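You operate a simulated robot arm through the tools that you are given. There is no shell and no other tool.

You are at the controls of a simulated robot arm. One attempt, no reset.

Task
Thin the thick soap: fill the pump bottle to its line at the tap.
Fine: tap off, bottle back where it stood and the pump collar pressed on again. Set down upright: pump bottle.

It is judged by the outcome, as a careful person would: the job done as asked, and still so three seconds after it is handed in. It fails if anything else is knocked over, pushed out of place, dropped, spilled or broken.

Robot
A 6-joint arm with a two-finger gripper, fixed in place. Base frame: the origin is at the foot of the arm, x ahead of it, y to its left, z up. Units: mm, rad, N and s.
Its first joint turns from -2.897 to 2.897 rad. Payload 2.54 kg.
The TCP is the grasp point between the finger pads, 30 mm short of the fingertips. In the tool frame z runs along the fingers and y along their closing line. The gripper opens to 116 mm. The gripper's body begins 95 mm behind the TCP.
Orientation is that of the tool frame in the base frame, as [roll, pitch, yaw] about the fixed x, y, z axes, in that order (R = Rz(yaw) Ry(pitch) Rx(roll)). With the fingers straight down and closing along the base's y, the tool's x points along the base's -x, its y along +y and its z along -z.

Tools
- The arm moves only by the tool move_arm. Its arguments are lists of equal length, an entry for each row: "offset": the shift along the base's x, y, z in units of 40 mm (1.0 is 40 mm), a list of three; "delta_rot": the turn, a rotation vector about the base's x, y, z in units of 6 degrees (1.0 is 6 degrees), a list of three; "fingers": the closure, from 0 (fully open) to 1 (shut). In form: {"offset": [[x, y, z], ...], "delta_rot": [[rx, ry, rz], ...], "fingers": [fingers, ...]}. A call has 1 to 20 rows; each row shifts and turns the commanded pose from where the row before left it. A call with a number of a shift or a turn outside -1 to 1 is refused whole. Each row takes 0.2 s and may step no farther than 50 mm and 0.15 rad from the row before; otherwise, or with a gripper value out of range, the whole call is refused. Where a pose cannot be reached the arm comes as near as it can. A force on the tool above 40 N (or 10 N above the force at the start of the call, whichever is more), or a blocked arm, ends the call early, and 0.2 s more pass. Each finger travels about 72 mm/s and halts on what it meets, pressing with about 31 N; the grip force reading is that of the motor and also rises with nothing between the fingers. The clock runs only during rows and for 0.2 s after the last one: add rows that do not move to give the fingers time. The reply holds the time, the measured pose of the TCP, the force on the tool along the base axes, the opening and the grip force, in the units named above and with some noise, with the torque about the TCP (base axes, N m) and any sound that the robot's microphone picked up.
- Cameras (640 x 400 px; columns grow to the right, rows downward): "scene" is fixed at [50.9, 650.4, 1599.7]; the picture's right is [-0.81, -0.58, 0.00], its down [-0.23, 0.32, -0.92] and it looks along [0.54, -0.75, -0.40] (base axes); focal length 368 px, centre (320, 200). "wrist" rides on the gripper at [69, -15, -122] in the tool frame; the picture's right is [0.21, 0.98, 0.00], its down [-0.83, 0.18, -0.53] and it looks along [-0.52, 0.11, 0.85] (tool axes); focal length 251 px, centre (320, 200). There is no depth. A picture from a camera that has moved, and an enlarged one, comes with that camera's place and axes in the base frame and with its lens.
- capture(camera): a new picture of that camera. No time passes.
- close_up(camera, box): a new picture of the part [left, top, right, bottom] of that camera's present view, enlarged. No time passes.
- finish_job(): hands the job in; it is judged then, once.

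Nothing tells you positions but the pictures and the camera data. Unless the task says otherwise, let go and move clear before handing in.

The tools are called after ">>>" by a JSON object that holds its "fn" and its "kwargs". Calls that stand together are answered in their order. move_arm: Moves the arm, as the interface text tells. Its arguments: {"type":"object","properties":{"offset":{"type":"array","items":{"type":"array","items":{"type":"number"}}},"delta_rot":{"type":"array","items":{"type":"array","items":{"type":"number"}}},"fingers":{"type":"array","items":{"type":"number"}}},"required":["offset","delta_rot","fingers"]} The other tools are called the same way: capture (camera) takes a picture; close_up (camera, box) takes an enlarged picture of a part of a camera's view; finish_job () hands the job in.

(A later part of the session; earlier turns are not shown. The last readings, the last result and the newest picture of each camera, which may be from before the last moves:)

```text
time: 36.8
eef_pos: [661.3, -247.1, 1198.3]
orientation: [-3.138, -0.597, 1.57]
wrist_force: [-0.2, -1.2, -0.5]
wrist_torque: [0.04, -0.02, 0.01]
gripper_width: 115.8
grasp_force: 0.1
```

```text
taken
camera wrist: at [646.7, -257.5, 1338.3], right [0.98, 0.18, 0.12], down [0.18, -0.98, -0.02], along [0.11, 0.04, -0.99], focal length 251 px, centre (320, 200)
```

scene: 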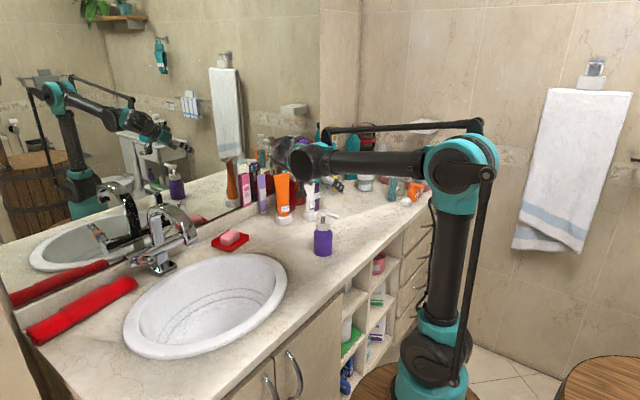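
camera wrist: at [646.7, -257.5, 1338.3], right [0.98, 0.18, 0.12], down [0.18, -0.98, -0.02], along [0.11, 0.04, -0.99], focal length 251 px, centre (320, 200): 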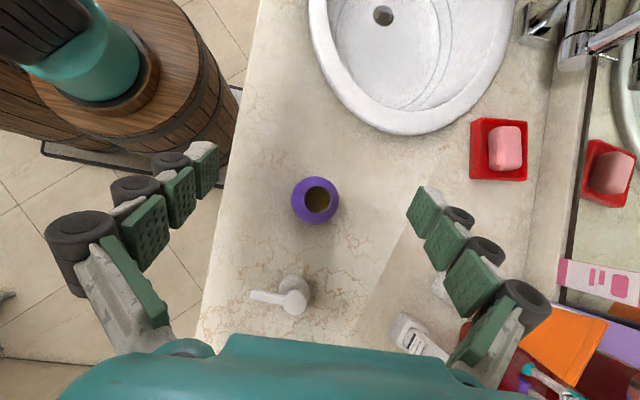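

>>> {"fn": "close_up", "kwargs": {"camera": "wrist", "box": [290, 170, 345, 230]}}

>>> {"fn": "close_up", "kwargs": {"camera": "wrist", "box": [305, 180, 335, 215]}}

>>> {"fn": "close_up", "kwargs": {"camera": "scene", "box": [312, 215, 338, 235]}}

```text
6.67 times, centred on (318, 200) of wrist
camera zoom: at [646.7, -257.5, 1338.3], right [0.98, 0.18, 0.12], down [0.18, -0.98, -0.02], along [0.11, 0.04, -0.99], focal length 1676 px, centre (337, 200)
```

zoom: 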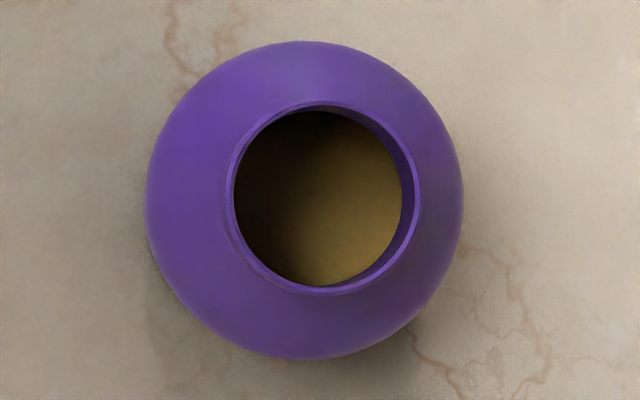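

```text
11.43 times, centred on (320, 198) of wrist
camera zoom: at [646.7, -257.5, 1338.3], right [0.98, 0.18, 0.12], down [0.18, -0.98, -0.02], along [0.11, 0.04, -0.99], focal length 2874 px, centre (320, 229)
```

zoom: 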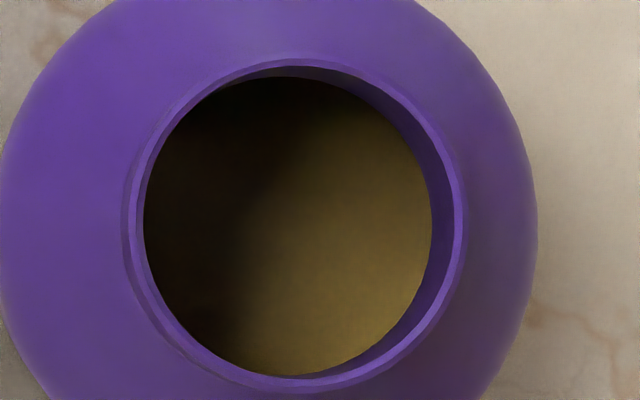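

```text
16.00 times, centred on (325, 225) of scene
camera zoom: at [50.9, 650.4, 1599.7], right [-0.81, -0.58, 0.0], down [-0.23, 0.32, -0.92], along [0.54, -0.75, -0.4], focal length 5882 px, centre (240, -200)
```

zoom: 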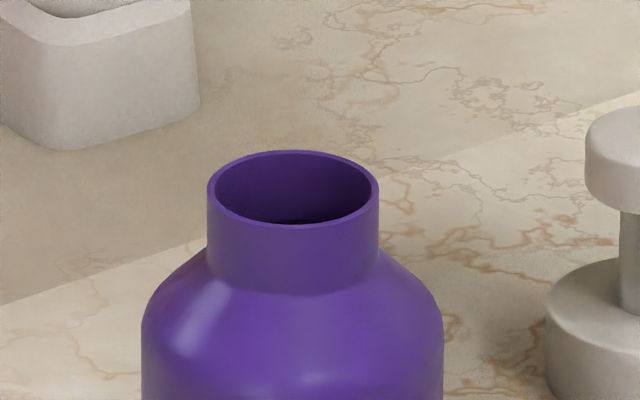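

I see yellowish soap deep inside, but no line from straight above. I'll look in obliquely to see the inner wall.

>>> {"fn": "move_arm", "kwargs": {"offset": [[0.026, 0.166, -0.3], [0.026, 0.166, -0.3], [0.026, 0.166, -0.3], [0.026, 0.166, -0.3], [0.026, 0.166, -0.3], [0.026, 0.166, -0.3], [0.026, 0.166, -0.3], [0.026, 0.166, -0.3]], "delta_rot": [[-0.88, 0, 0], [-0.88, 0, 0], [-0.88, 0, 0], [-0.88, 0, 0], [-0.88, 0, 0], [-0.88, 0, 0], [-0.88, 0, 0], [-0.88, 0, 0]], "fingers": [0, 0, 0, 0, 0, 0, 0, 0]}}

>>> {"fn": "capture", "kwargs": {"camera": "wrist"}}

>>> {"fn": "close_up", "kwargs": {"camera": "wrist", "box": [290, 165, 350, 235]}}

```text
time: 38.6
eef_pos: [670.3, -195.6, 1103.0]
orientation: [3.141, 0.143, 1.57]
wrist_force: [0.3, -0.5, 0.6]
wrist_torque: [0.04, -0.01, 0.0]
gripper_width: 115.9
grasp_force: 0.0
```

```text
taken
camera wrist: at [654.4, -109.2, 1214.2], right [0.98, 0.21, -0.03], down [0.18, -0.74, 0.65], along [0.11, -0.64, -0.76], focal length 251 px, centre (320, 200)
```

wrist: 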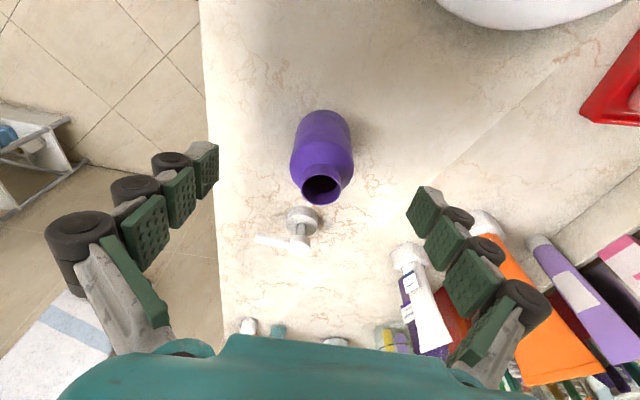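

```text
5.71 times, centred on (320, 200) of wrist
camera zoom: at [654.4, -109.2, 1214.2], right [0.98, 0.21, -0.03], down [0.18, -0.74, 0.65], along [0.11, -0.64, -0.76], focal length 1437 px, centre (320, 200)
```

zoom: 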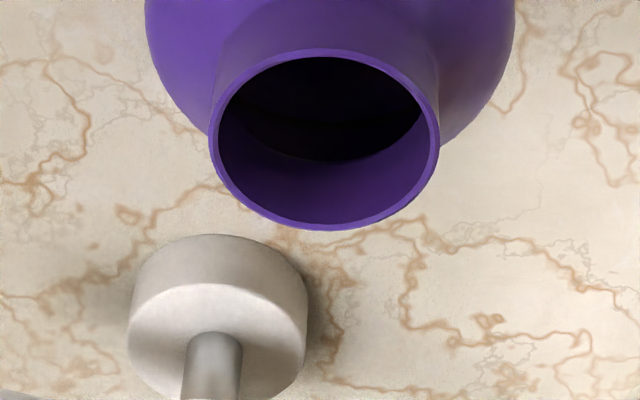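

>>> {"fn": "close_up", "kwargs": {"camera": "wrist", "box": [308, 172, 342, 206]}}

>>> {"fn": "close_up", "kwargs": {"camera": "wrist", "box": [285, 100, 360, 180]}}

```text
11.76 times, centred on (325, 189) of wrist
camera zoom: at [654.4, -109.2, 1214.2], right [0.98, 0.21, -0.03], down [0.18, -0.74, 0.65], along [0.11, -0.64, -0.76], focal length 2958 px, centre (261, 329)
```

zoom: 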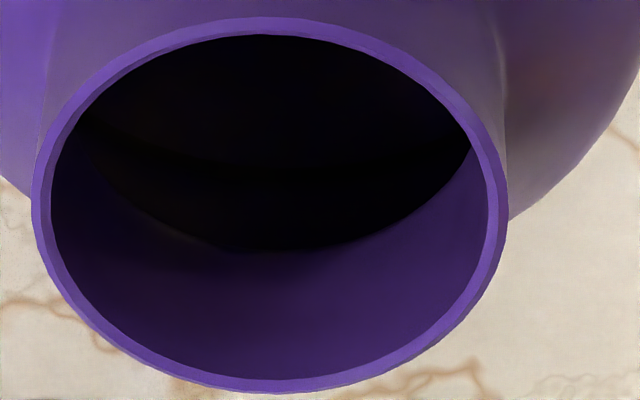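

```text
5.00 times, centred on (322, 140) of wrist
camera zoom: at [654.4, -109.2, 1214.2], right [0.98, 0.21, -0.03], down [0.18, -0.74, 0.65], along [0.11, -0.64, -0.76], focal length 1257 px, centre (308, 500)
```

zoom: 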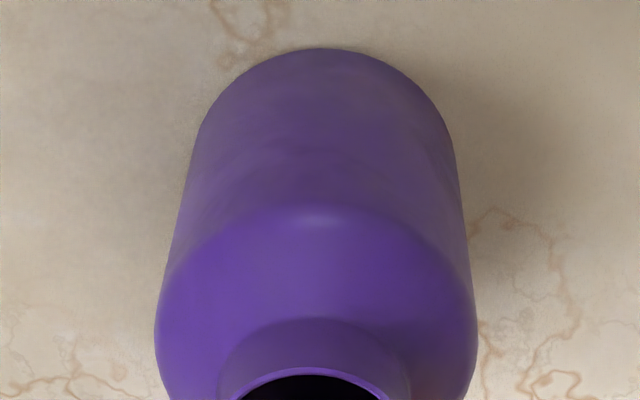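

No mark there either. I'll turn the camera to look along +x, where the inner wall is lit, and view both inside and outside.

>>> {"fn": "move_arm", "kwargs": {"offset": [[0, 0, 0.5], [0, 0, 0.5], [-0.057, -0.095, 0], [-0.057, -0.095, 0], [-0.057, -0.095, 0], [-0.057, -0.095, 0], [-0.057, -0.095, 0], [-0.057, -0.095, 0], [-0.057, -0.095, 0], [-0.057, -0.095, 0], [-0.057, -0.095, 0], [-0.057, -0.095, 0], [-0.057, -0.095, 0], [-0.057, -0.095, -0.1], [-0.057, -0.095, -0.2], [-0.057, -0.095, -0.2], [-0.057, -0.095, -0.2]], "delta_rot": [[0.68, 0, 0], [0.68, 0, 0], [0, 0, 1], [0, 0, 1], [0, 0, 1], [0, 0, 1], [0, 0, 1], [0, 0, 1], [0, 0, 1], [0, 0, 1], [0, 0, 1], [0, 0, 1], [0, 0, 1], [0, 0, 1], [0, 0, 1], [0, 0, 1], [0, 0, 1]], "fingers": [0, 0, 0, 0, 0, 0, 0, 0, 0, 0, 0, 0, 0, 0, 0, 0, 0]}}

>>> {"fn": "capture", "kwargs": {"camera": "wrist"}}

>>> {"fn": "close_up", "kwargs": {"camera": "wrist", "box": [280, 150, 370, 240]}}

```text
time: 42.2
eef_pos: [635.0, -252.5, 1116.7]
orientation: [-3.142, -0.002, -3.14]
wrist_force: [0.6, -0.1, -0.6]
wrist_torque: [0.0, 0.01, -0.01]
gripper_width: 115.9
grasp_force: 0.0
```

```text
taken
camera wrist: at [566.1, -266.0, 1237.4], right [-0.22, 0.98, 0.0], down [0.83, 0.18, 0.53], along [0.52, 0.11, -0.85], focal length 251 px, centre (320, 200)
```

wrist: 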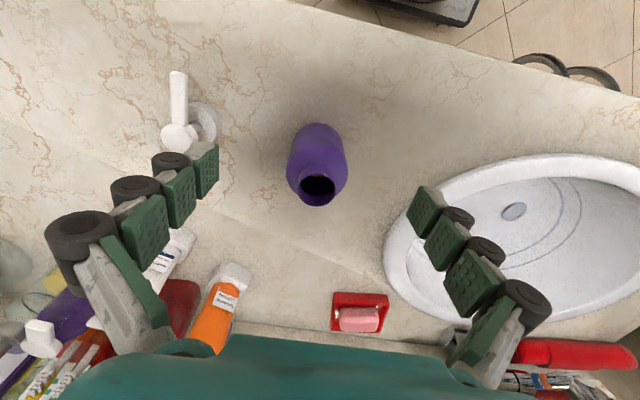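

```text
4.44 times, centred on (325, 195) of wrist
camera zoom: at [566.1, -266.0, 1237.4], right [-0.22, 0.98, 0.0], down [0.83, 0.18, 0.53], along [0.52, 0.11, -0.85], focal length 1118 px, centre (298, 222)
```

zoom: 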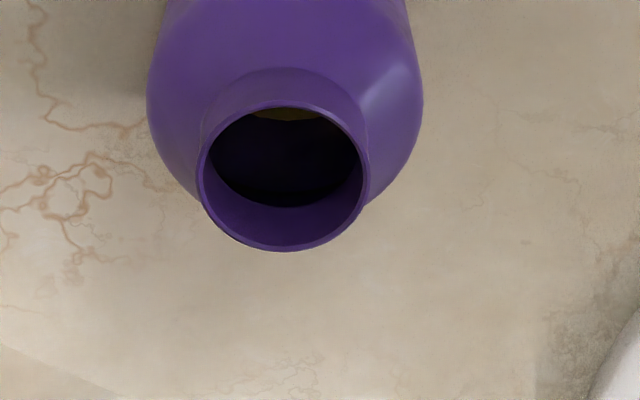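

>>> {"fn": "close_up", "kwargs": {"camera": "wrist", "box": [304, 168, 338, 206]}}

>>> {"fn": "close_up", "kwargs": {"camera": "wrist", "box": [280, 115, 355, 185]}}

>>> {"fn": "close_up", "kwargs": {"camera": "scene", "box": [150, 150, 200, 210]}}

```text
10.53 times, centred on (321, 187) of wrist
camera zoom: at [566.1, -266.0, 1237.4], right [-0.22, 0.98, 0.0], down [0.83, 0.18, 0.53], along [0.52, 0.11, -0.85], focal length 2647 px, centre (310, 337)
```

zoom: 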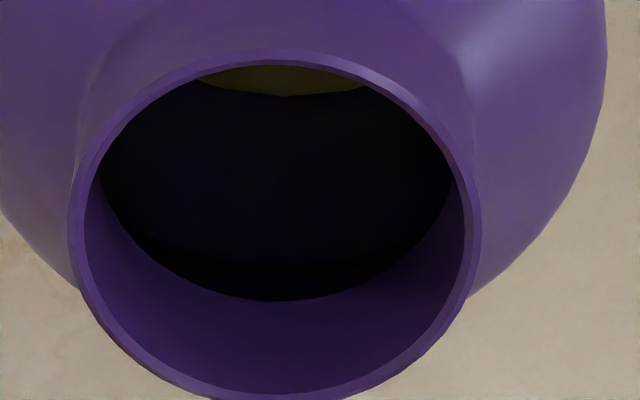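

```text
5.71 times, centred on (318, 150) of wrist
camera zoom: at [566.1, -266.0, 1237.4], right [-0.22, 0.98, 0.0], down [0.83, 0.18, 0.53], along [0.52, 0.11, -0.85], focal length 1437 px, centre (334, 486)
```

zoom: 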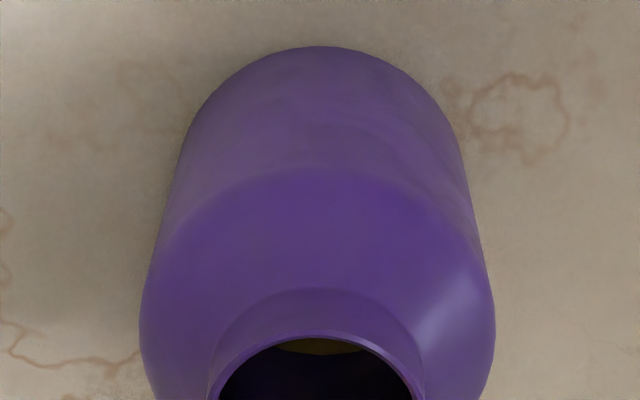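

```text
6.67 times, centred on (175, 180) of scene
camera zoom: at [50.9, 650.4, 1599.7], right [-0.81, -0.58, 0.0], down [-0.23, 0.32, -0.92], along [0.54, -0.75, -0.4], focal length 2451 px, centre (1287, 333)
```

zoom: 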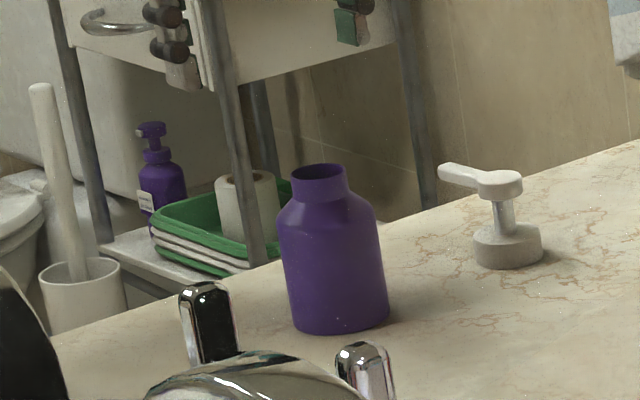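

The soap surface works out to about z≈952, roughly 20 mm deep, and the inner wall looks darker above z≈990–997. I'll check the -y side of the bottle, the one face I haven't seen.

>>> {"fn": "move_arm", "kwargs": {"offset": [[0.09, -0.13, 0.08], [0.09, -0.13, 0.08], [0.09, -0.13, 0.08], [0.09, -0.13, 0.08], [0.09, -0.13, 0.08], [0.09, -0.13, 0.08], [0.09, -0.13, 0.08], [0.09, -0.13, 0.08], [0.09, -0.13, 0.08], [0.09, -0.13, 0.08], [0.09, -0.13, 0.08], [0.09, -0.13, 0.08], [0.09, -0.13, 0.08], [0.09, -0.13, 0.08], [0.09, -0.13, 0.08], [0, 0, -0.5], [0, 0, -0.5], [0, 0, -0.5], [0, 0, -0.5]], "delta_rot": [[0, 0, 1], [0, 0, 1], [0, 0, 1], [0, 0, 1], [0, 0, 1], [0, 0, 1], [0, 0, 1], [0, 0, 1], [0, 0, 1], [0, 0, 1], [0, 0, 1], [0, 0, 1], [0, 0, 1], [0, 0, 1], [0, 0, 1], [0.83, 0, 0], [0.83, 0, 0], [0.83, 0, 0], [0.83, 0, 0]], "fingers": [0, 0, 0, 0, 0, 0, 0, 0, 0, 0, 0, 0, 0, 0, 0, 0, 0, 0, 0]}}

>>> {"fn": "capture", "kwargs": {"camera": "wrist"}}

>>> {"fn": "close_up", "kwargs": {"camera": "wrist", "box": [270, 120, 370, 240]}}

```text
time: 46.2
eef_pos: [689.4, -329.8, 1082.1]
orientation: [-3.141, 0.347, -1.57]
wrist_force: [0.6, 0.1, 0.0]
wrist_torque: [-0.04, -0.01, 0.0]
gripper_width: 115.6
grasp_force: 0.2
```

```text
taken
camera wrist: at [704.9, -435.9, 1173.9], right [-0.98, -0.2, -0.07], down [-0.18, 0.59, 0.78], along [-0.11, 0.78, -0.62], focal length 251 px, centre (320, 200)
```

wrist: 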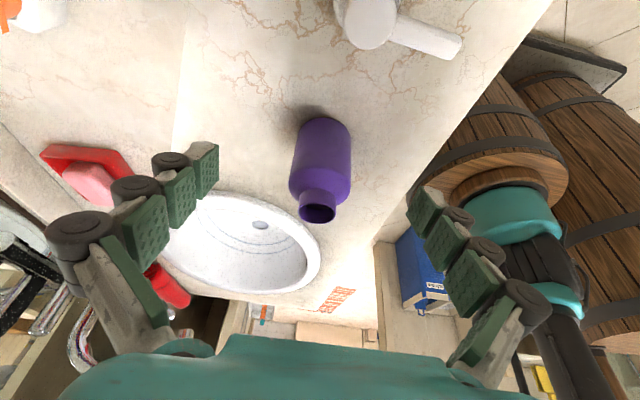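

```text
3.33 times, centred on (320, 180) of wrist
camera zoom: at [704.9, -435.9, 1173.9], right [-0.98, -0.2, -0.07], down [-0.18, 0.59, 0.78], along [-0.11, 0.78, -0.62], focal length 838 px, centre (320, 267)
```

zoom: 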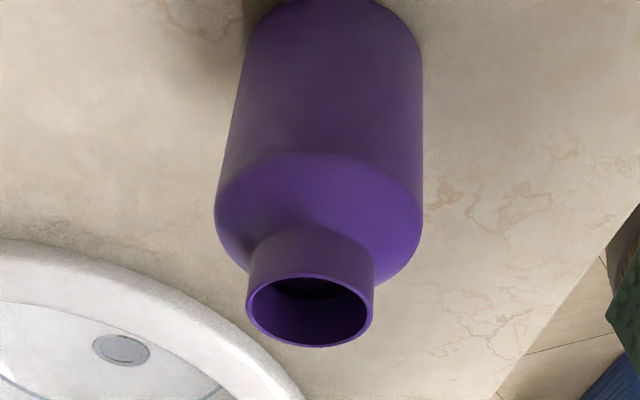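

>>> {"fn": "close_up", "kwargs": {"camera": "wrist", "box": [300, 195, 340, 228]}}

>>> {"fn": "close_up", "kwargs": {"camera": "wrist", "box": [280, 110, 360, 190]}}

```text
12.12 times, centred on (320, 212) of wrist
camera zoom: at [704.9, -435.9, 1173.9], right [-0.98, -0.2, -0.07], down [-0.18, 0.59, 0.78], along [-0.11, 0.78, -0.62], focal length 3048 px, centre (320, 61)
```

zoom: 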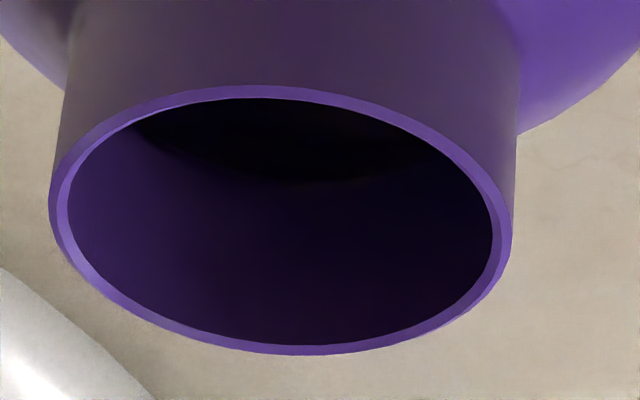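

```text
5.00 times, centred on (320, 150) of wrist
camera zoom: at [704.9, -435.9, 1173.9], right [-0.98, -0.2, -0.07], down [-0.18, 0.59, 0.78], along [-0.11, 0.78, -0.62], focal length 1257 px, centre (320, 450)
```

zoom: 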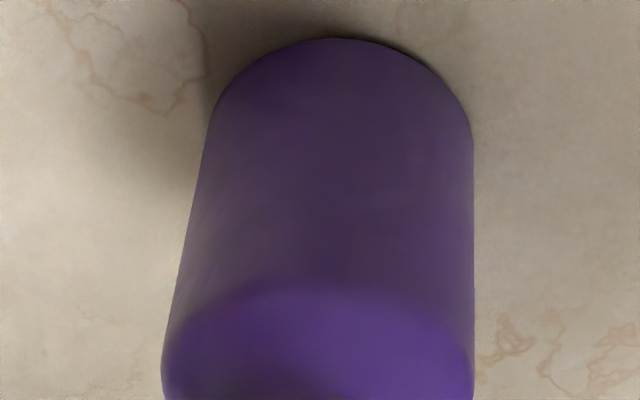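

Nothing outside on that face either, so any line must be on the inner wall. I'll look in from the (-x, +y) diagonal, which should show the lit part of that wall.

>>> {"fn": "move_arm", "kwargs": {"offset": [[0, 0, 0.5], [0, 0, 0.5], [0, 0, 0.5], [0, 0, 0.5], [-0.07, 0.17, 0], [-0.07, 0.17, 0], [-0.07, 0.17, 0], [-0.07, 0.17, 0], [-0.07, 0.17, 0], [-0.07, 0.17, 0], [-0.07, 0.17, 0], [-0.07, 0.17, 0], [-0.07, 0.17, 0], [-0.07, 0.17, 0], [-0.07, 0.17, 0], [-0.07, 0.17, 0], [-0.07, 0.17, 0], [-0.07, 0.17, 0], [-0.07, 0.17, 0], [-0.07, 0.17, 0]], "delta_rot": [[-0.83, 0, 0], [-0.83, 0, 0], [-0.83, 0, 0], [-0.83, 0, 0], [0, 0, -1], [0, 0, -1], [0, 0, -1], [0, 0, -1], [0, 0, -1], [0, 0, -1], [0, 0, -1], [0, 0, -1], [0, 0, -1], [0, 0, -1], [0, 0, -1], [0, 0, -1], [0, 0, -1], [0, 0, -1], [0, 0, -1], [0, 0, -1]], "fingers": [0, 0, 0, 0, 0, 0, 0, 0, 0, 0, 0, 0, 0, 0, 0, 0, 0, 0, 0, 0]}}

>>> {"fn": "move_arm", "kwargs": {"offset": [[0, 0, -0.2], [0, 0, -0.2], [0, 0, -0.2], [0, 0, -0.2], [0, 0, -0.2], [0, 0, -0.2], [0, 0, -0.1]], "delta_rot": [[0, 0, -1], [0, 0, -1], [0, 0, -1], [0, 0, -1], [0, 0, -1], [0, 0, -1], [0, 0, -0.5]], "fingers": [0, 0, 0, 0, 0, 0, 0]}}

>>> {"fn": "capture", "kwargs": {"camera": "wrist"}}

>>> {"fn": "close_up", "kwargs": {"camera": "wrist", "box": [300, 165, 345, 210]}}

```text
time: 50.4
eef_pos: [645.7, -221.4, 1163.7]
orientation: [-3.141, -0.001, 3.035]
wrist_force: [0.1, -0.6, 0.7]
wrist_torque: [0.0, -0.01, 0.03]
gripper_width: 115.8
grasp_force: 0.0
```

```text
time: 52.0
eef_pos: [645.6, -220.3, 1112.4]
orientation: [-3.141, -0.001, 2.353]
wrist_force: [0.4, -0.3, -0.9]
wrist_torque: [-0.01, 0.04, 0.02]
gripper_width: 116.0
grasp_force: 0.0
```

```text
taken
camera wrist: at [585.7, -181.6, 1234.1], right [0.54, 0.84, 0.0], down [0.71, -0.46, 0.53], along [0.45, -0.29, -0.85], focal length 251 px, centre (320, 200)
```

wrist: 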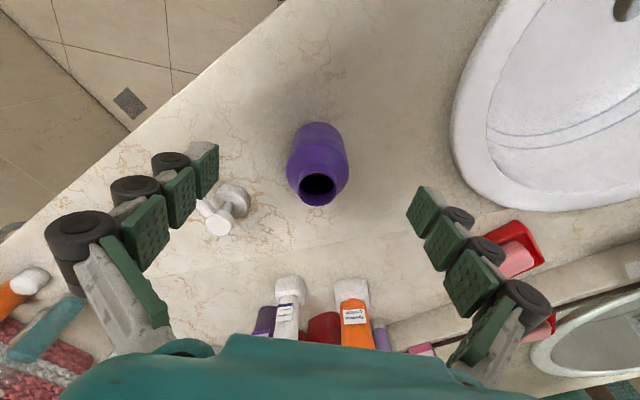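

```text
8.89 times, centred on (322, 188) of wrist
camera zoom: at [585.7, -181.6, 1234.1], right [0.54, 0.84, 0.0], down [0.71, -0.46, 0.53], along [0.45, -0.29, -0.85], focal length 2235 px, centre (298, 311)
```

zoom: 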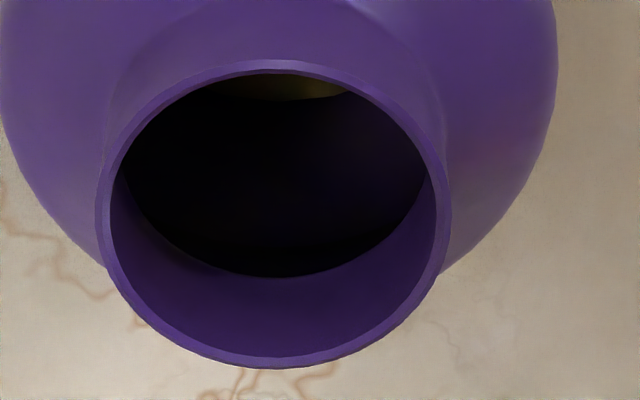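

>>> {"fn": "move_arm", "kwargs": {"offset": [[0.22, -0.14, -0.42], [0.22, -0.14, -0.42], [0.22, -0.14, -0.42], [0, 0, 0]], "delta_rot": [[0, 0, 0], [0, 0, 0], [0, 0, 0], [0, 0, 0]], "fingers": [0, 0, 0, 0]}}

>>> {"fn": "capture", "kwargs": {"camera": "wrist"}}

>>> {"fn": "close_up", "kwargs": {"camera": "wrist", "box": [295, 155, 350, 210]}}

```text
time: 53.0
eef_pos: [671.0, -238.0, 1061.7]
orientation: [-3.141, -0.003, 2.357]
wrist_force: [-0.3, 1.1, -0.1]
wrist_torque: [-0.02, -0.02, -0.01]
gripper_width: 115.9
grasp_force: 0.1
```

```text
taken
camera wrist: at [611.5, -199.4, 1183.2], right [0.54, 0.84, 0.0], down [0.71, -0.46, 0.53], along [0.45, -0.29, -0.85], focal length 251 px, centre (320, 200)
```

wrist: 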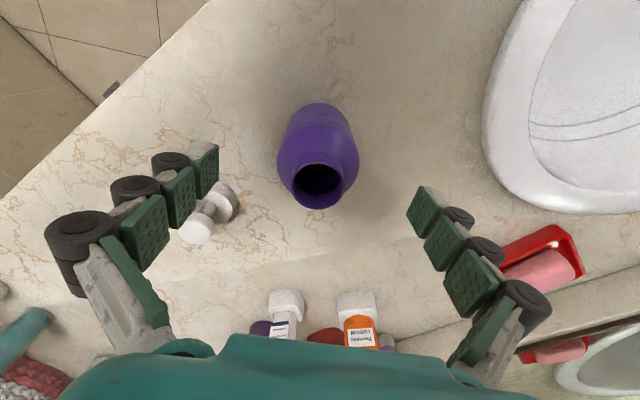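

```text
7.27 times, centred on (322, 182) of wrist
camera zoom: at [611.5, -199.4, 1183.2], right [0.54, 0.84, 0.0], down [0.71, -0.46, 0.53], along [0.45, -0.29, -0.85], focal length 1829 px, centre (302, 327)
```

zoom: 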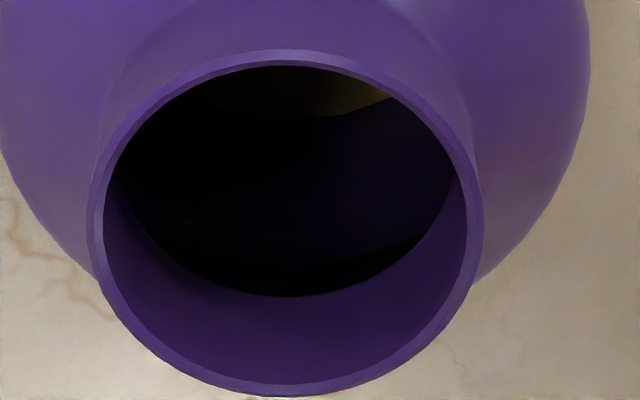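

>>> {"fn": "move_arm", "kwargs": {"offset": [[-0.04, 0.015, -0.08], [-0.04, 0.015, -0.08], [-0.04, 0.015, -0.08], [0, 0, 0]], "delta_rot": [[-0.42, -0.653, 0], [-0.42, -0.653, 0], [-0.42, -0.653, 0], [0, 0, 0]], "fingers": [0, 0, 0, 0]}}

>>> {"fn": "capture", "kwargs": {"camera": "wrist"}}

>>> {"fn": "close_up", "kwargs": {"camera": "wrist", "box": [295, 165, 350, 215]}}

```text
time: 54.0
eef_pos: [665.2, -236.9, 1052.7]
orientation: [3.09, 0.238, 2.35]
wrist_force: [-0.3, -0.3, 0.4]
wrist_torque: [-0.02, 0.0, -0.01]
gripper_width: 116.3
grasp_force: 0.1
```

```text
taken
camera wrist: at [583.5, -182.3, 1153.3], right [0.54, 0.84, 0.0], down [0.58, -0.37, 0.72], along [0.61, -0.39, -0.69], focal length 251 px, centre (320, 200)
```

wrist: 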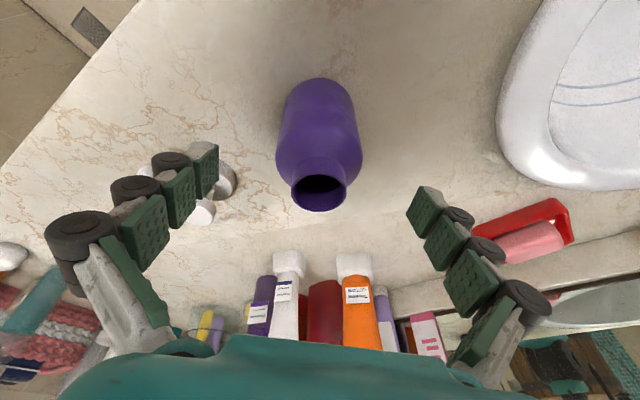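

```text
8.00 times, centred on (322, 190) of wrist
camera zoom: at [583.5, -182.3, 1153.3], right [0.54, 0.84, 0.0], down [0.58, -0.37, 0.72], along [0.61, -0.39, -0.69], focal length 2012 px, centre (300, 280)
```

zoom: 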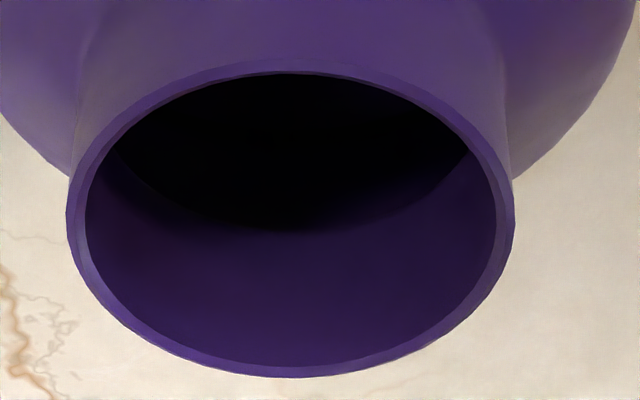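

>>> {"fn": "move_arm", "kwargs": {"offset": [[0.05, -0.03, 0.2], [0, -0.03, 0.2], [0, -0.03, 0.1], [0, -0.02, 0], [0, -0.02, 0], [0, -0.02, 0], [0, -0.02, 0], [0, -0.02, 0], [0, -0.02, 0], [0, -0.02, 0], [0, -0.02, 0], [0, 0, -0.2], [0, 0, -0.2], [0, 0, 0]], "delta_rot": [[0.42, 0.653, 0], [0.42, 0.653, 0], [0.42, 0.653, 0], [0, 0, 0.94], [0, 0, 0.94], [0, 0, 0.94], [0, 0, 0.94], [0, 0, 0.94], [0, 0, 0.94], [0, 0, 0.94], [0, 0, 0.94], [0, -0.42, 0], [0, -0.42, 0], [0, 0, 0]], "fingers": [0, 0, 0, 0, 0, 0, 0, 0, 0, 0, 0, 0, 0, 0]}}

>>> {"fn": "capture", "kwargs": {"camera": "wrist"}}

>>> {"fn": "close_up", "kwargs": {"camera": "wrist", "box": [295, 160, 350, 210]}}

```text
time: 57.0
eef_pos: [669.0, -246.1, 1056.4]
orientation: [-3.14, 0.088, -3.139]
wrist_force: [0.7, 0.1, -0.4]
wrist_torque: [-0.02, 0.01, -0.03]
gripper_width: 116.1
grasp_force: 0.1
```

```text
taken
camera wrist: at [589.0, -260.4, 1171.6], right [-0.22, 0.98, -0.02], down [0.78, 0.18, 0.6], along [0.59, 0.12, -0.8], focal length 251 px, centre (320, 200)
```

wrist: 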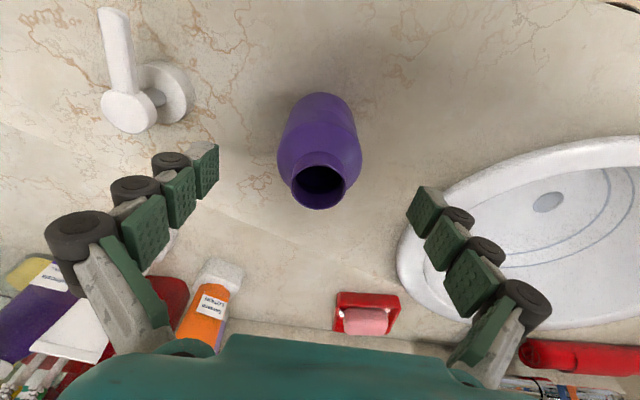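

```text
8.00 times, centred on (322, 185) of wrist
camera zoom: at [589.0, -260.4, 1171.6], right [-0.22, 0.98, -0.02], down [0.78, 0.18, 0.6], along [0.59, 0.12, -0.8], focal length 2012 px, centre (300, 320)
```

zoom: 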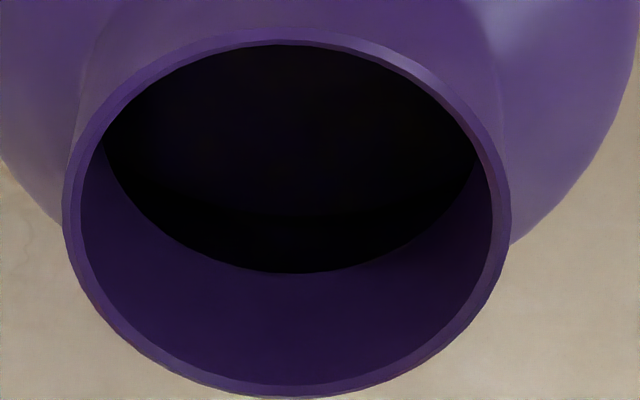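

The inside shows a consistent tone change at z≈993–995, about 61 mm above the base, which I'll use as the visual reference as it fills. Now I'll go to the tap and line up on the upright flow lever.

>>> {"fn": "move_arm", "kwargs": {"offset": [[0, 0, 0.95], [0, 0, 0.95], [0, 0, 0.95], [0, 0, 0.95], [0, 0, 0.95], [0.58, 0.72, 0.1], [0.58, 0.72, 0], [0.58, 0.72, 0], [0.58, 0.72, 0], [0.58, 0.72, 0], [0.58, 0.72, 0], [0.58, 0.72, 0], [0.58, 0.72, 0], [0.58, 0.72, 0], [0.58, 0.72, 0]], "delta_rot": [[0, 0, 0], [0, 0, 0], [0, 0, 0], [0, 0, 0], [0, 0, 0], [0, 0, 0], [0, 0, 0], [0, 0, 0], [0, 0, 0], [0, 0, 0], [0, 0, 0], [0, 0, 0], [0, 0, 0], [0, 0, 0], [0, 0, 0]], "fingers": [0, 0, 0, 0, 0, 0.1, 0.2, 0.3, 0.4, 0.4, 0.4, 0.4, 0.4, 0.4, 0.4]}}

>>> {"fn": "move_arm", "kwargs": {"offset": [[0.1, 0, 0], [0.1, 0, 0], [0.1, 0, 0], [0.1, 0, 0], [0.1, 0, 0], [0, 0, 0], [0, 0, 0]], "delta_rot": [[0, -1, 0], [0, -1, 0], [0, -1, 0], [0, -1, 0], [0, -1, 0], [0, -1, 0], [0, -1, 0]], "fingers": [0.4, 0.4, 0.4, 0.4, 0.4, 0.4, 0.4]}}

>>> {"fn": "capture", "kwargs": {"camera": "wrist"}}

>>> {"fn": "capture", "kwargs": {"camera": "scene"}}

```text
time: 60.2
eef_pos: [899.2, 40.8, 1250.9]
orientation: [3.139, 0.088, 3.14]
wrist_force: [-0.6, -0.1, 0.3]
wrist_torque: [0.07, -0.05, -0.01]
gripper_width: 69.6
grasp_force: 0.2
```

```text
time: 61.8
eef_pos: [920.1, 41.6, 1251.1]
orientation: [-3.14, 0.82, -3.141]
wrist_force: [0.7, 0.1, 0.2]
wrist_torque: [-0.01, 0.02, 0.01]
gripper_width: 69.6
grasp_force: 0.1
```

```text
taken
camera wrist: at [784.0, 27.7, 1283.0], right [-0.15, 0.98, -0.16], down [0.17, 0.18, 0.97], along [0.97, 0.11, -0.19], focal length 251 px, centre (320, 200)
```

wrist: 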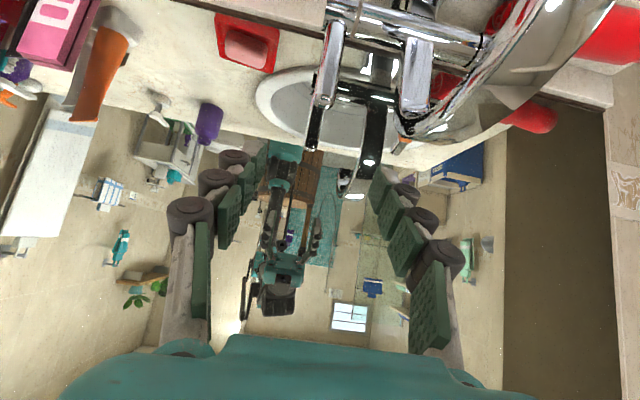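

```text
taken
```

scene: 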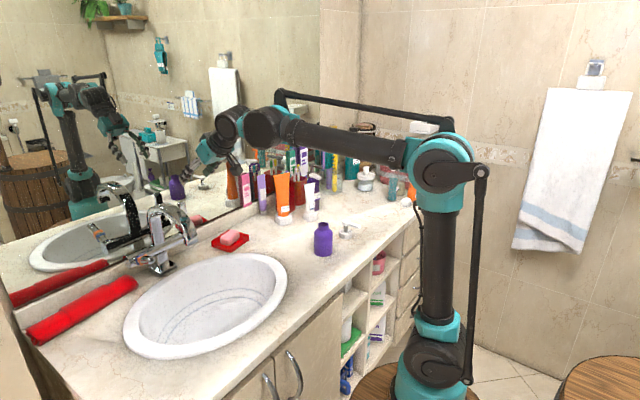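

>>> {"fn": "close_up", "kwargs": {"camera": "wrist", "box": [270, 0, 430, 180]}}

>>> {"fn": "close_up", "kwargs": {"camera": "scene", "box": [130, 120, 260, 280]}}

```text
2.22 times, centred on (350, 90) of wrist
camera zoom: at [784.0, 27.7, 1283.0], right [-0.15, 0.98, -0.16], down [0.17, 0.18, 0.97], along [0.97, 0.11, -0.19], focal length 559 px, centre (253, 444)
```

zoom: 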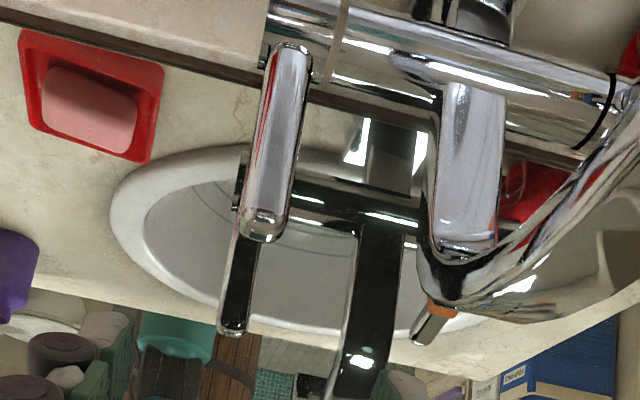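

```text
2.50 times, centred on (195, 200) of scene
camera zoom: at [50.9, 650.4, 1599.7], right [-0.81, -0.58, 0.0], down [-0.23, 0.32, -0.92], along [0.54, -0.75, -0.4], focal length 919 px, centre (632, 200)
```

zoom: 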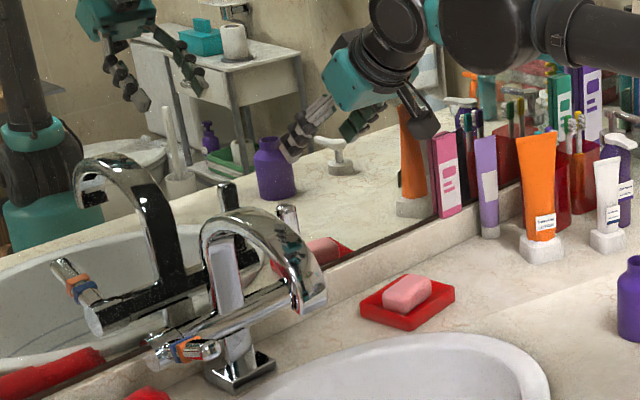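

The lever top is at about (1018, 43, 1129), running down to about z 1037. I'll approach along the tool axis, stopping short to check the alignment.

>>> {"fn": "move_arm", "kwargs": {"offset": [[0.125, 0.018, -0.7], [0.125, 0.018, -0.7], [0.55, 0, -0.5625], [0.55, 0, -0.5625], [0.55, 0, -0.5625], [0, 0, 0]], "delta_rot": [[0, 0, 0], [0, 0, 0], [0, 0, 0], [0, 0, 0], [0, 0, 0], [0, 0, 0]], "fingers": [0.4, 0.4, 0.4, 0.4, 0.4, 0.4]}}

>>> {"fn": "capture", "kwargs": {"camera": "wrist"}}

>>> {"fn": "close_up", "kwargs": {"camera": "scene", "box": [120, 120, 260, 280]}}

```text
time: 63.2
eef_pos: [995.1, 41.9, 1127.2]
orientation: [-3.14, 0.82, -3.141]
wrist_force: [0.1, -0.3, -0.2]
wrist_torque: [-0.02, -0.01, 0.01]
gripper_width: 69.7
grasp_force: 0.1
```

```text
taken
camera wrist: at [859.2, 27.8, 1159.1], right [-0.15, 0.98, -0.16], down [0.17, 0.18, 0.97], along [0.97, 0.11, -0.2], focal length 251 px, centre (320, 200)
```

wrist: 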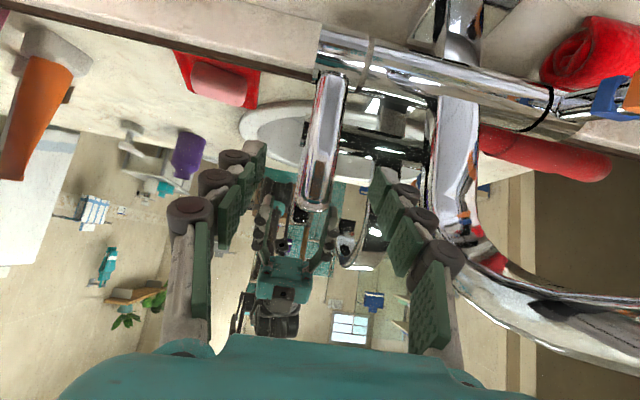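

```text
2.50 times, centred on (190, 200) of scene
camera zoom: at [50.9, 650.4, 1599.7], right [-0.81, -0.58, 0.0], down [-0.23, 0.32, -0.92], along [0.54, -0.75, -0.4], focal length 919 px, centre (645, 200)
```

zoom: 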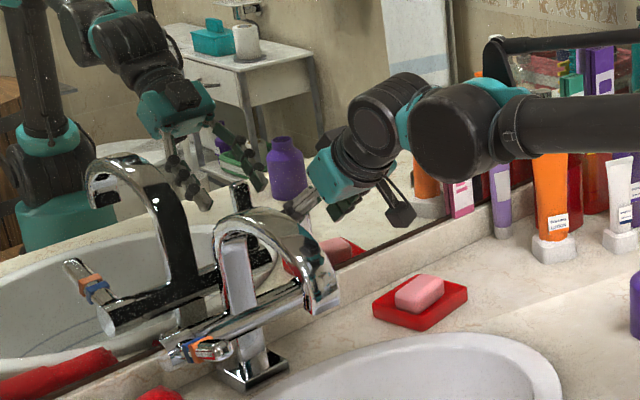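

>>> {"fn": "move_arm", "kwargs": {"offset": [[0.29, 0.02, -0.29], [0.29, 0.02, -0.29], [0, 0, 0], [0, 0, 0], [0, 0, 0], [0, 0, 0]], "delta_rot": [[0, 0, 0], [0, 0, 0], [0, 0, 0], [0, 0, 0], [0, 0, 0], [0, 0, 0]], "fingers": [0.4, 0.4, 0.5, 0.7, 0.95, 0.95]}}

>>> {"fn": "capture", "kwargs": {"camera": "wrist"}}

```text
time: 64.6
eef_pos: [1020.1, 42.4, 1104.0]
orientation: [-3.139, 0.82, -3.14]
wrist_force: [1.4, -13.0, -2.0]
wrist_torque: [-0.29, -0.13, -0.33]
gripper_width: 23.3
grasp_force: 45.5
```

```text
taken
camera wrist: at [883.3, 28.1, 1136.0], right [-0.15, 0.98, -0.16], down [0.17, 0.18, 0.97], along [0.97, 0.11, -0.2], focal length 251 px, centre (320, 200)
```

wrist: 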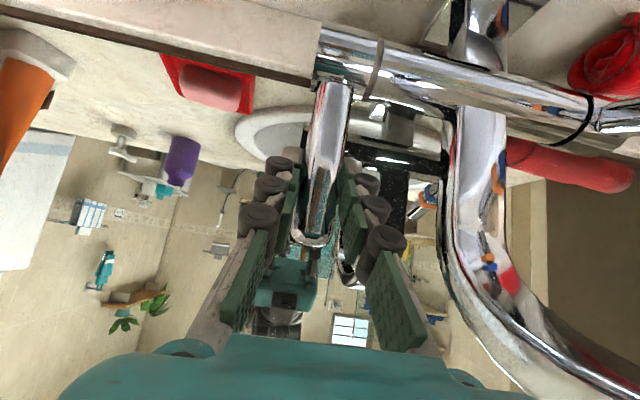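

The lever is gripped. I'll pull it gently toward -x through about 10° and see what happens.

>>> {"fn": "move_arm", "kwargs": {"offset": [[-0.09, -0.02, -0.005], [-0.09, 0, -0.01], [-0.09, 0, -0.01], [-0.09, 0, -0.015]], "delta_rot": [[0, -0.4, 0], [0, -0.4, 0], [0, -0.4, 0], [0, -0.4, 0]], "fingers": [0.95, 0.95, 0.95, 0.95]}}

>>> {"fn": "capture", "kwargs": {"camera": "wrist"}}

>>> {"fn": "close_up", "kwargs": {"camera": "scene", "box": [120, 170, 260, 330]}}

```text
time: 65.6
eef_pos: [1003.9, 41.4, 1101.6]
orientation: [-3.139, 0.989, -3.141]
wrist_force: [4.9, -22.2, -9.0]
wrist_torque: [-0.55, -0.21, -0.42]
gripper_width: 23.2
grasp_force: 44.6
```

```text
taken
camera wrist: at [865.0, 28.1, 1110.4], right [-0.12, 0.98, -0.18], down [0.01, 0.18, 0.98], along [0.99, 0.11, -0.03], focal length 251 px, centre (320, 200)
```

wrist: 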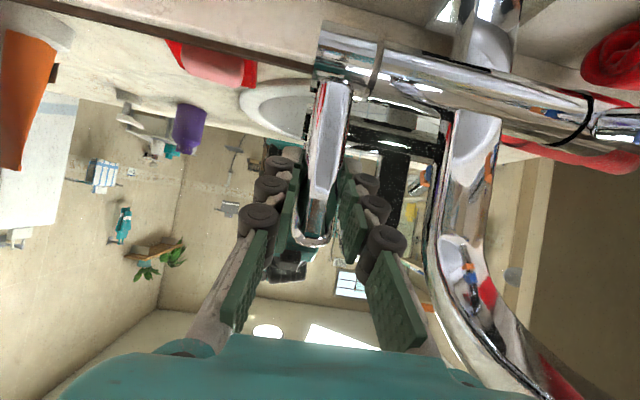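

```text
2.50 times, centred on (190, 250) of scene
camera zoom: at [50.9, 650.4, 1599.7], right [-0.81, -0.58, 0.0], down [-0.23, 0.32, -0.92], along [0.54, -0.75, -0.4], focal length 919 px, centre (645, 75)
```

zoom: 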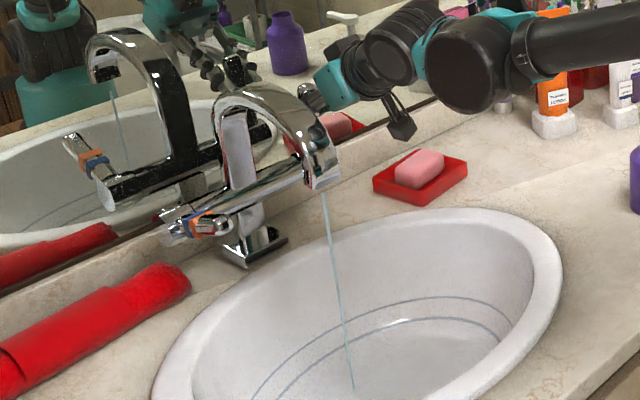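

Water is flowing in a thin, steady stream, landing in the basin near (852, 142). I'll release the lever, back off and check that it holds.

>>> {"fn": "move_arm", "kwargs": {"offset": [[0, 0, 0], [0, 0, 0], [0, 0, 0], [0, 0, 0], [-0.3, 0, 0.2], [-0.5, 0, 0.33], [-0.7, 0, 0.46], [-0.7, 0, 0.46]], "delta_rot": [[0, 0, 0], [0, 0, 0], [0, 0, 0], [0, 0, 0], [0, 0, 0], [0, 0, 0], [0, 0, 0], [0, 0, 0]], "fingers": [0.75, 0.6, 0.5, 0.4, 0.4, 0.4, 0.4, 0.4]}}

>>> {"fn": "capture", "kwargs": {"camera": "wrist"}}

>>> {"fn": "close_up", "kwargs": {"camera": "scene", "box": [120, 170, 260, 330]}}

```text
time: 67.4
eef_pos: [917.9, 44.9, 1160.3]
orientation: [-3.137, 0.988, -3.139]
wrist_force: [0.0, 0.4, 0.2]
wrist_torque: [0.0, 0.0, 0.0]
gripper_width: 69.6
grasp_force: 0.1
```

```text
taken
camera wrist: at [777.7, 30.1, 1169.9], right [-0.12, 0.98, -0.18], down [0.01, 0.18, 0.98], along [0.99, 0.12, -0.03], focal length 251 px, centre (320, 200)
```

wrist: 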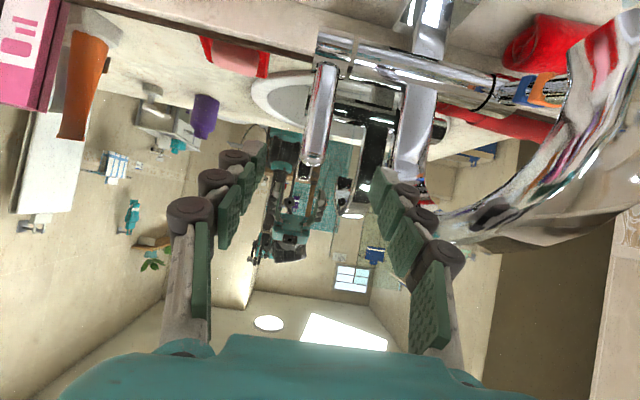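

```text
2.50 times, centred on (190, 250) of scene
camera zoom: at [50.9, 650.4, 1599.7], right [-0.81, -0.58, 0.0], down [-0.23, 0.32, -0.92], along [0.54, -0.75, -0.4], focal length 919 px, centre (645, 75)
```

zoom: 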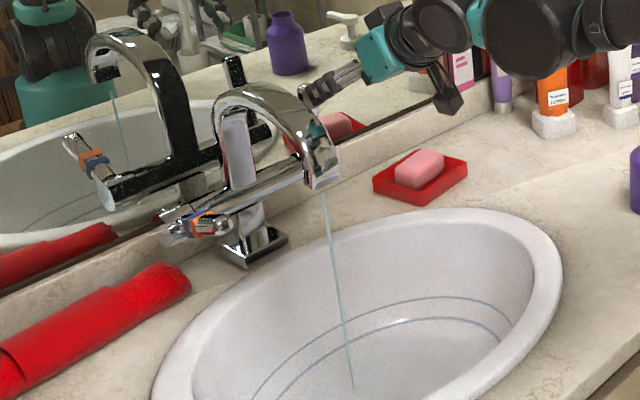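

The stream stays on by itself. I'll head back toward the bottle and try turning the wrist 180°, so the camera rides on top of the gripper and can see into the bottle while I hold it.

>>> {"fn": "move_arm", "kwargs": {"offset": [[-0.58, -0.51, 0.19], [-0.58, -0.51, 0.19], [-0.58, -0.51, 0.19], [-0.58, -0.51, 0.19], [-0.58, -0.51, 0.19], [-0.58, -0.51, 0.19], [-0.58, -0.51, 0.19], [-0.58, -0.51, 0.19], [-0.58, -0.51, 0.19], [-0.58, -0.51, 0.19], [-0.58, -0.51, 0.19], [-0.58, -0.51, 0.19], [0, 0, 0], [0, 0, 0], [0, 0, 0], [0, 0, 0], [0, 0, 0], [0, 0, 0], [0, 0, 0], [0, 0, 0]], "delta_rot": [[0, 0.787, 0], [0, 0.787, 0], [0, 0.787, 0], [0, 0.787, 0], [0, 0.787, 0], [0, 0.787, 0], [0, 0.787, 0], [0, 0.787, 0], [0, 0.787, 0], [0, 0.787, 0], [0, 0.787, 0], [0, 0.787, 0], [0, 0, 1], [0, 0, 1], [0, 0, 1], [0, 0, 1], [0, 0, 1], [0, 0, 1], [0, 0, 1], [0, 0, 1]], "fingers": [0.4, 0.3, 0.2, 0.1, 0, 0, 0, 0, 0, 0, 0, 0, 0, 0, 0, 0, 0, 0, 0, 0]}}

>>> {"fn": "move_arm", "kwargs": {"offset": [[0, 0, 0], [0, 0, 0], [0, 0, 0], [0, 0, 0], [0, 0, 0], [0, 0, 0], [0, 0, 0], [0, 0, 0], [0, 0, 0], [0, 0, 0], [0, 0, 0], [0, 0, 0], [0, 0, 0], [0, 0, 0], [0, 0, 0], [0, 0, 0], [0, 0, 0]], "delta_rot": [[0, 0, 1], [0, 0, 1], [0, 0, 1], [0, 0, 1], [0, 0, 1], [0, 0, 1], [0, 0, 1], [0, 0, 1], [0, 0, 1], [0, 0, 1], [0, 0, 1], [0, 0, 1], [0, 0, 1], [0, 0, 1], [0, 0, 1], [0, 0, 1], [0, 0, 1]], "fingers": [0, 0, 0, 0, 0, 0, 0, 0, 0, 0, 0, 0, 0, 0, 0, 0, 0]}}

```text
time: 71.6
eef_pos: [638.7, -201.6, 1251.5]
orientation: [3.14, -0.002, -2.301]
wrist_force: [-0.9, -1.2, 0.0]
wrist_torque: [0.02, 0.02, -0.01]
gripper_width: 115.8
grasp_force: 0.1
```

```text
time: 75.2
eef_pos: [639.1, -201.3, 1250.2]
orientation: [-3.141, -0.002, -0.521]
wrist_force: [0.7, 0.2, -0.1]
wrist_torque: [-0.04, 0.01, 0.06]
gripper_width: 116.2
grasp_force: 0.0
```

>>> {"fn": "move_arm", "kwargs": {"offset": [[0, 0, 0], [0, 0, 0], [0, 0, 0], [0, 0, 0], [0, 0, 0]], "delta_rot": [[0, 0, 1], [0, 0, 1], [0, 0, 1], [0, 0, 1], [0, 0, 0.97]], "fingers": [0, 0, 0, 0, 0]}}

>>> {"fn": "capture", "kwargs": {"camera": "wrist"}}

>>> {"fn": "capture", "kwargs": {"camera": "scene"}}

```text
time: 76.4
eef_pos: [662.3, 5.8, 1251.4]
orientation: [3.13, -0.003, -0.026]
wrist_force: [0.2, -0.4, -0.1]
wrist_torque: [0.02, 0.03, 0.0]
gripper_width: 116.2
grasp_force: 0.0
out of reach, approached as far as the arm can: row 1, 2, 3, 4, 5
```

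```text
taken
camera wrist: at [729.6, 21.1, 1372.6], right [0.19, -0.98, 0.01], down [-0.83, -0.15, 0.53], along [-0.52, -0.11, -0.85], focal length 251 px, centre (320, 200)
```

wrist: 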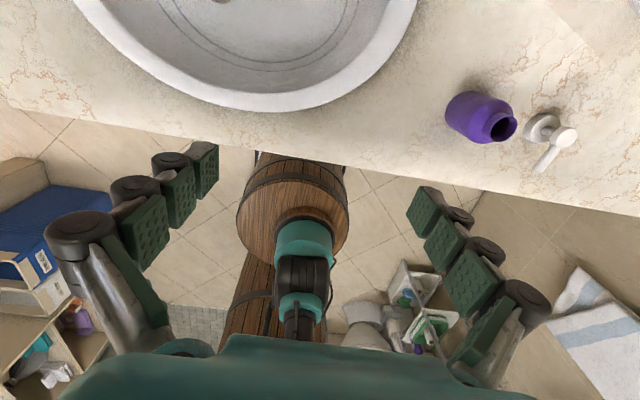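

```text
taken
```

scene: 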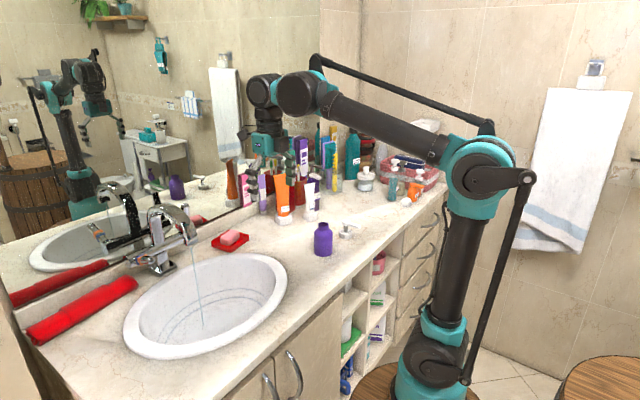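

The wrist roll reaches its stop when aligned with the arm's plane, so approaching the bottle radially, at a heading of about -27°, keeps it within limits with the camera on top. I'll go to the bottle pre-grasp that way.

>>> {"fn": "move_arm", "kwargs": {"offset": [[-0.222, -0.735, -0.183], [-0.222, -0.735, -0.183], [-0.222, -0.735, -0.183], [-0.222, -0.735, -0.183], [-0.222, -0.735, -0.183], [-0.222, -0.735, -0.183], [-0.222, -0.735, -0.183], [0.0425, -0.033, -0.413], [0.0425, -0.033, -0.413], [0.0425, -0.033, -0.413], [0.0425, -0.033, -0.413], [0.0425, -0.033, -0.413], [0.0425, -0.033, -0.413], [0.0425, -0.033, -0.413], [0.0425, -0.033, -0.413], [0.0425, -0.033, -0.413]], "delta_rot": [[0, 0, -0.61], [0, 0, -0.61], [0, 0, -0.61], [0, 0, -0.61], [0, 0, -0.61], [0, 0, -0.61], [0, 0, -0.61], [-0.437, -0.858, 0], [-0.437, -0.858, 0], [-0.437, -0.858, 0], [-0.437, -0.858, 0], [-0.437, -0.858, 0], [-0.437, -0.858, 0], [-0.437, -0.858, 0], [-0.437, -0.858, 0], [-0.437, -0.858, 0]], "fingers": [0, 0, 0, 0, 0, 0, 0, 0, 0, 0, 0, 0, 0, 0, 0, 0]}}

>>> {"fn": "capture", "kwargs": {"camera": "wrist"}}

>>> {"fn": "capture", "kwargs": {"camera": "scene"}}

```text
time: 79.8
eef_pos: [616.9, -183.2, 1052.8]
orientation: [3.113, -0.91, -0.437]
wrist_force: [-0.1, 0.8, 0.5]
wrist_torque: [-0.01, 0.01, -0.03]
gripper_width: 116.0
grasp_force: 0.0
out of reach, approached as far as the arm can: row 1, 4, 5, 6, 7
```

```text
taken
camera wrist: at [575.8, -142.4, 1180.9], right [-0.31, -0.93, 0.19], down [-0.92, 0.24, -0.32], along [0.25, -0.27, -0.93], focal length 251 px, centre (320, 200)
```

wrist: 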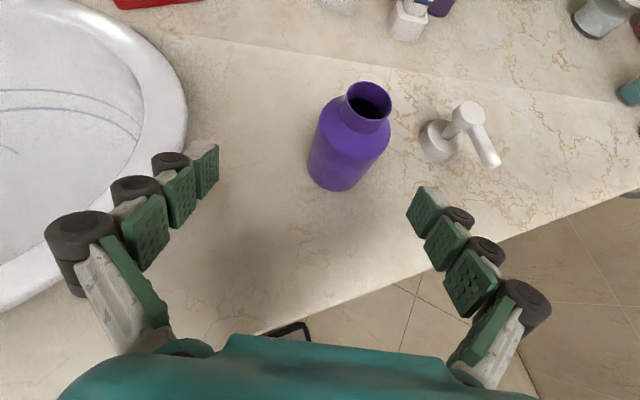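

```text
taken
```

scene: 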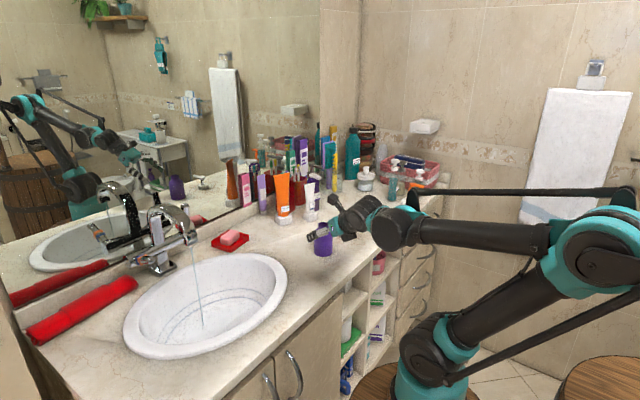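

>>> {"fn": "move_arm", "kwargs": {"offset": [[0.044, -0.25, -0.018], [0.044, -0.25, -0.018], [0, 0, 0]], "delta_rot": [[0.075, -0.038, -0.732], [0.075, -0.038, -0.732], [0, 0, 0]], "fingers": [0, 0, 0]}}

>>> {"fn": "capture", "kwargs": {"camera": "wrist"}}

```text
time: 80.6
eef_pos: [621.4, -203.0, 1050.6]
orientation: [-3.141, -0.907, -0.611]
wrist_force: [-0.6, -0.1, -0.5]
wrist_torque: [0.01, -0.04, 0.02]
gripper_width: 116.0
grasp_force: 0.1
```

```text
taken
camera wrist: at [585.9, -158.8, 1179.5], right [-0.45, -0.88, 0.17], down [-0.87, 0.38, -0.32], along [0.22, -0.29, -0.93], focal length 251 px, centre (320, 200)
```

wrist: 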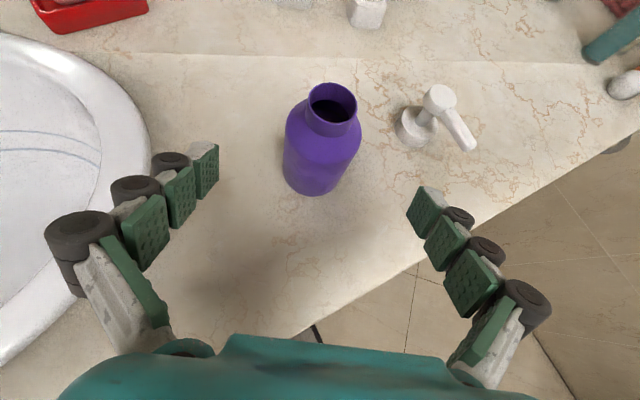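

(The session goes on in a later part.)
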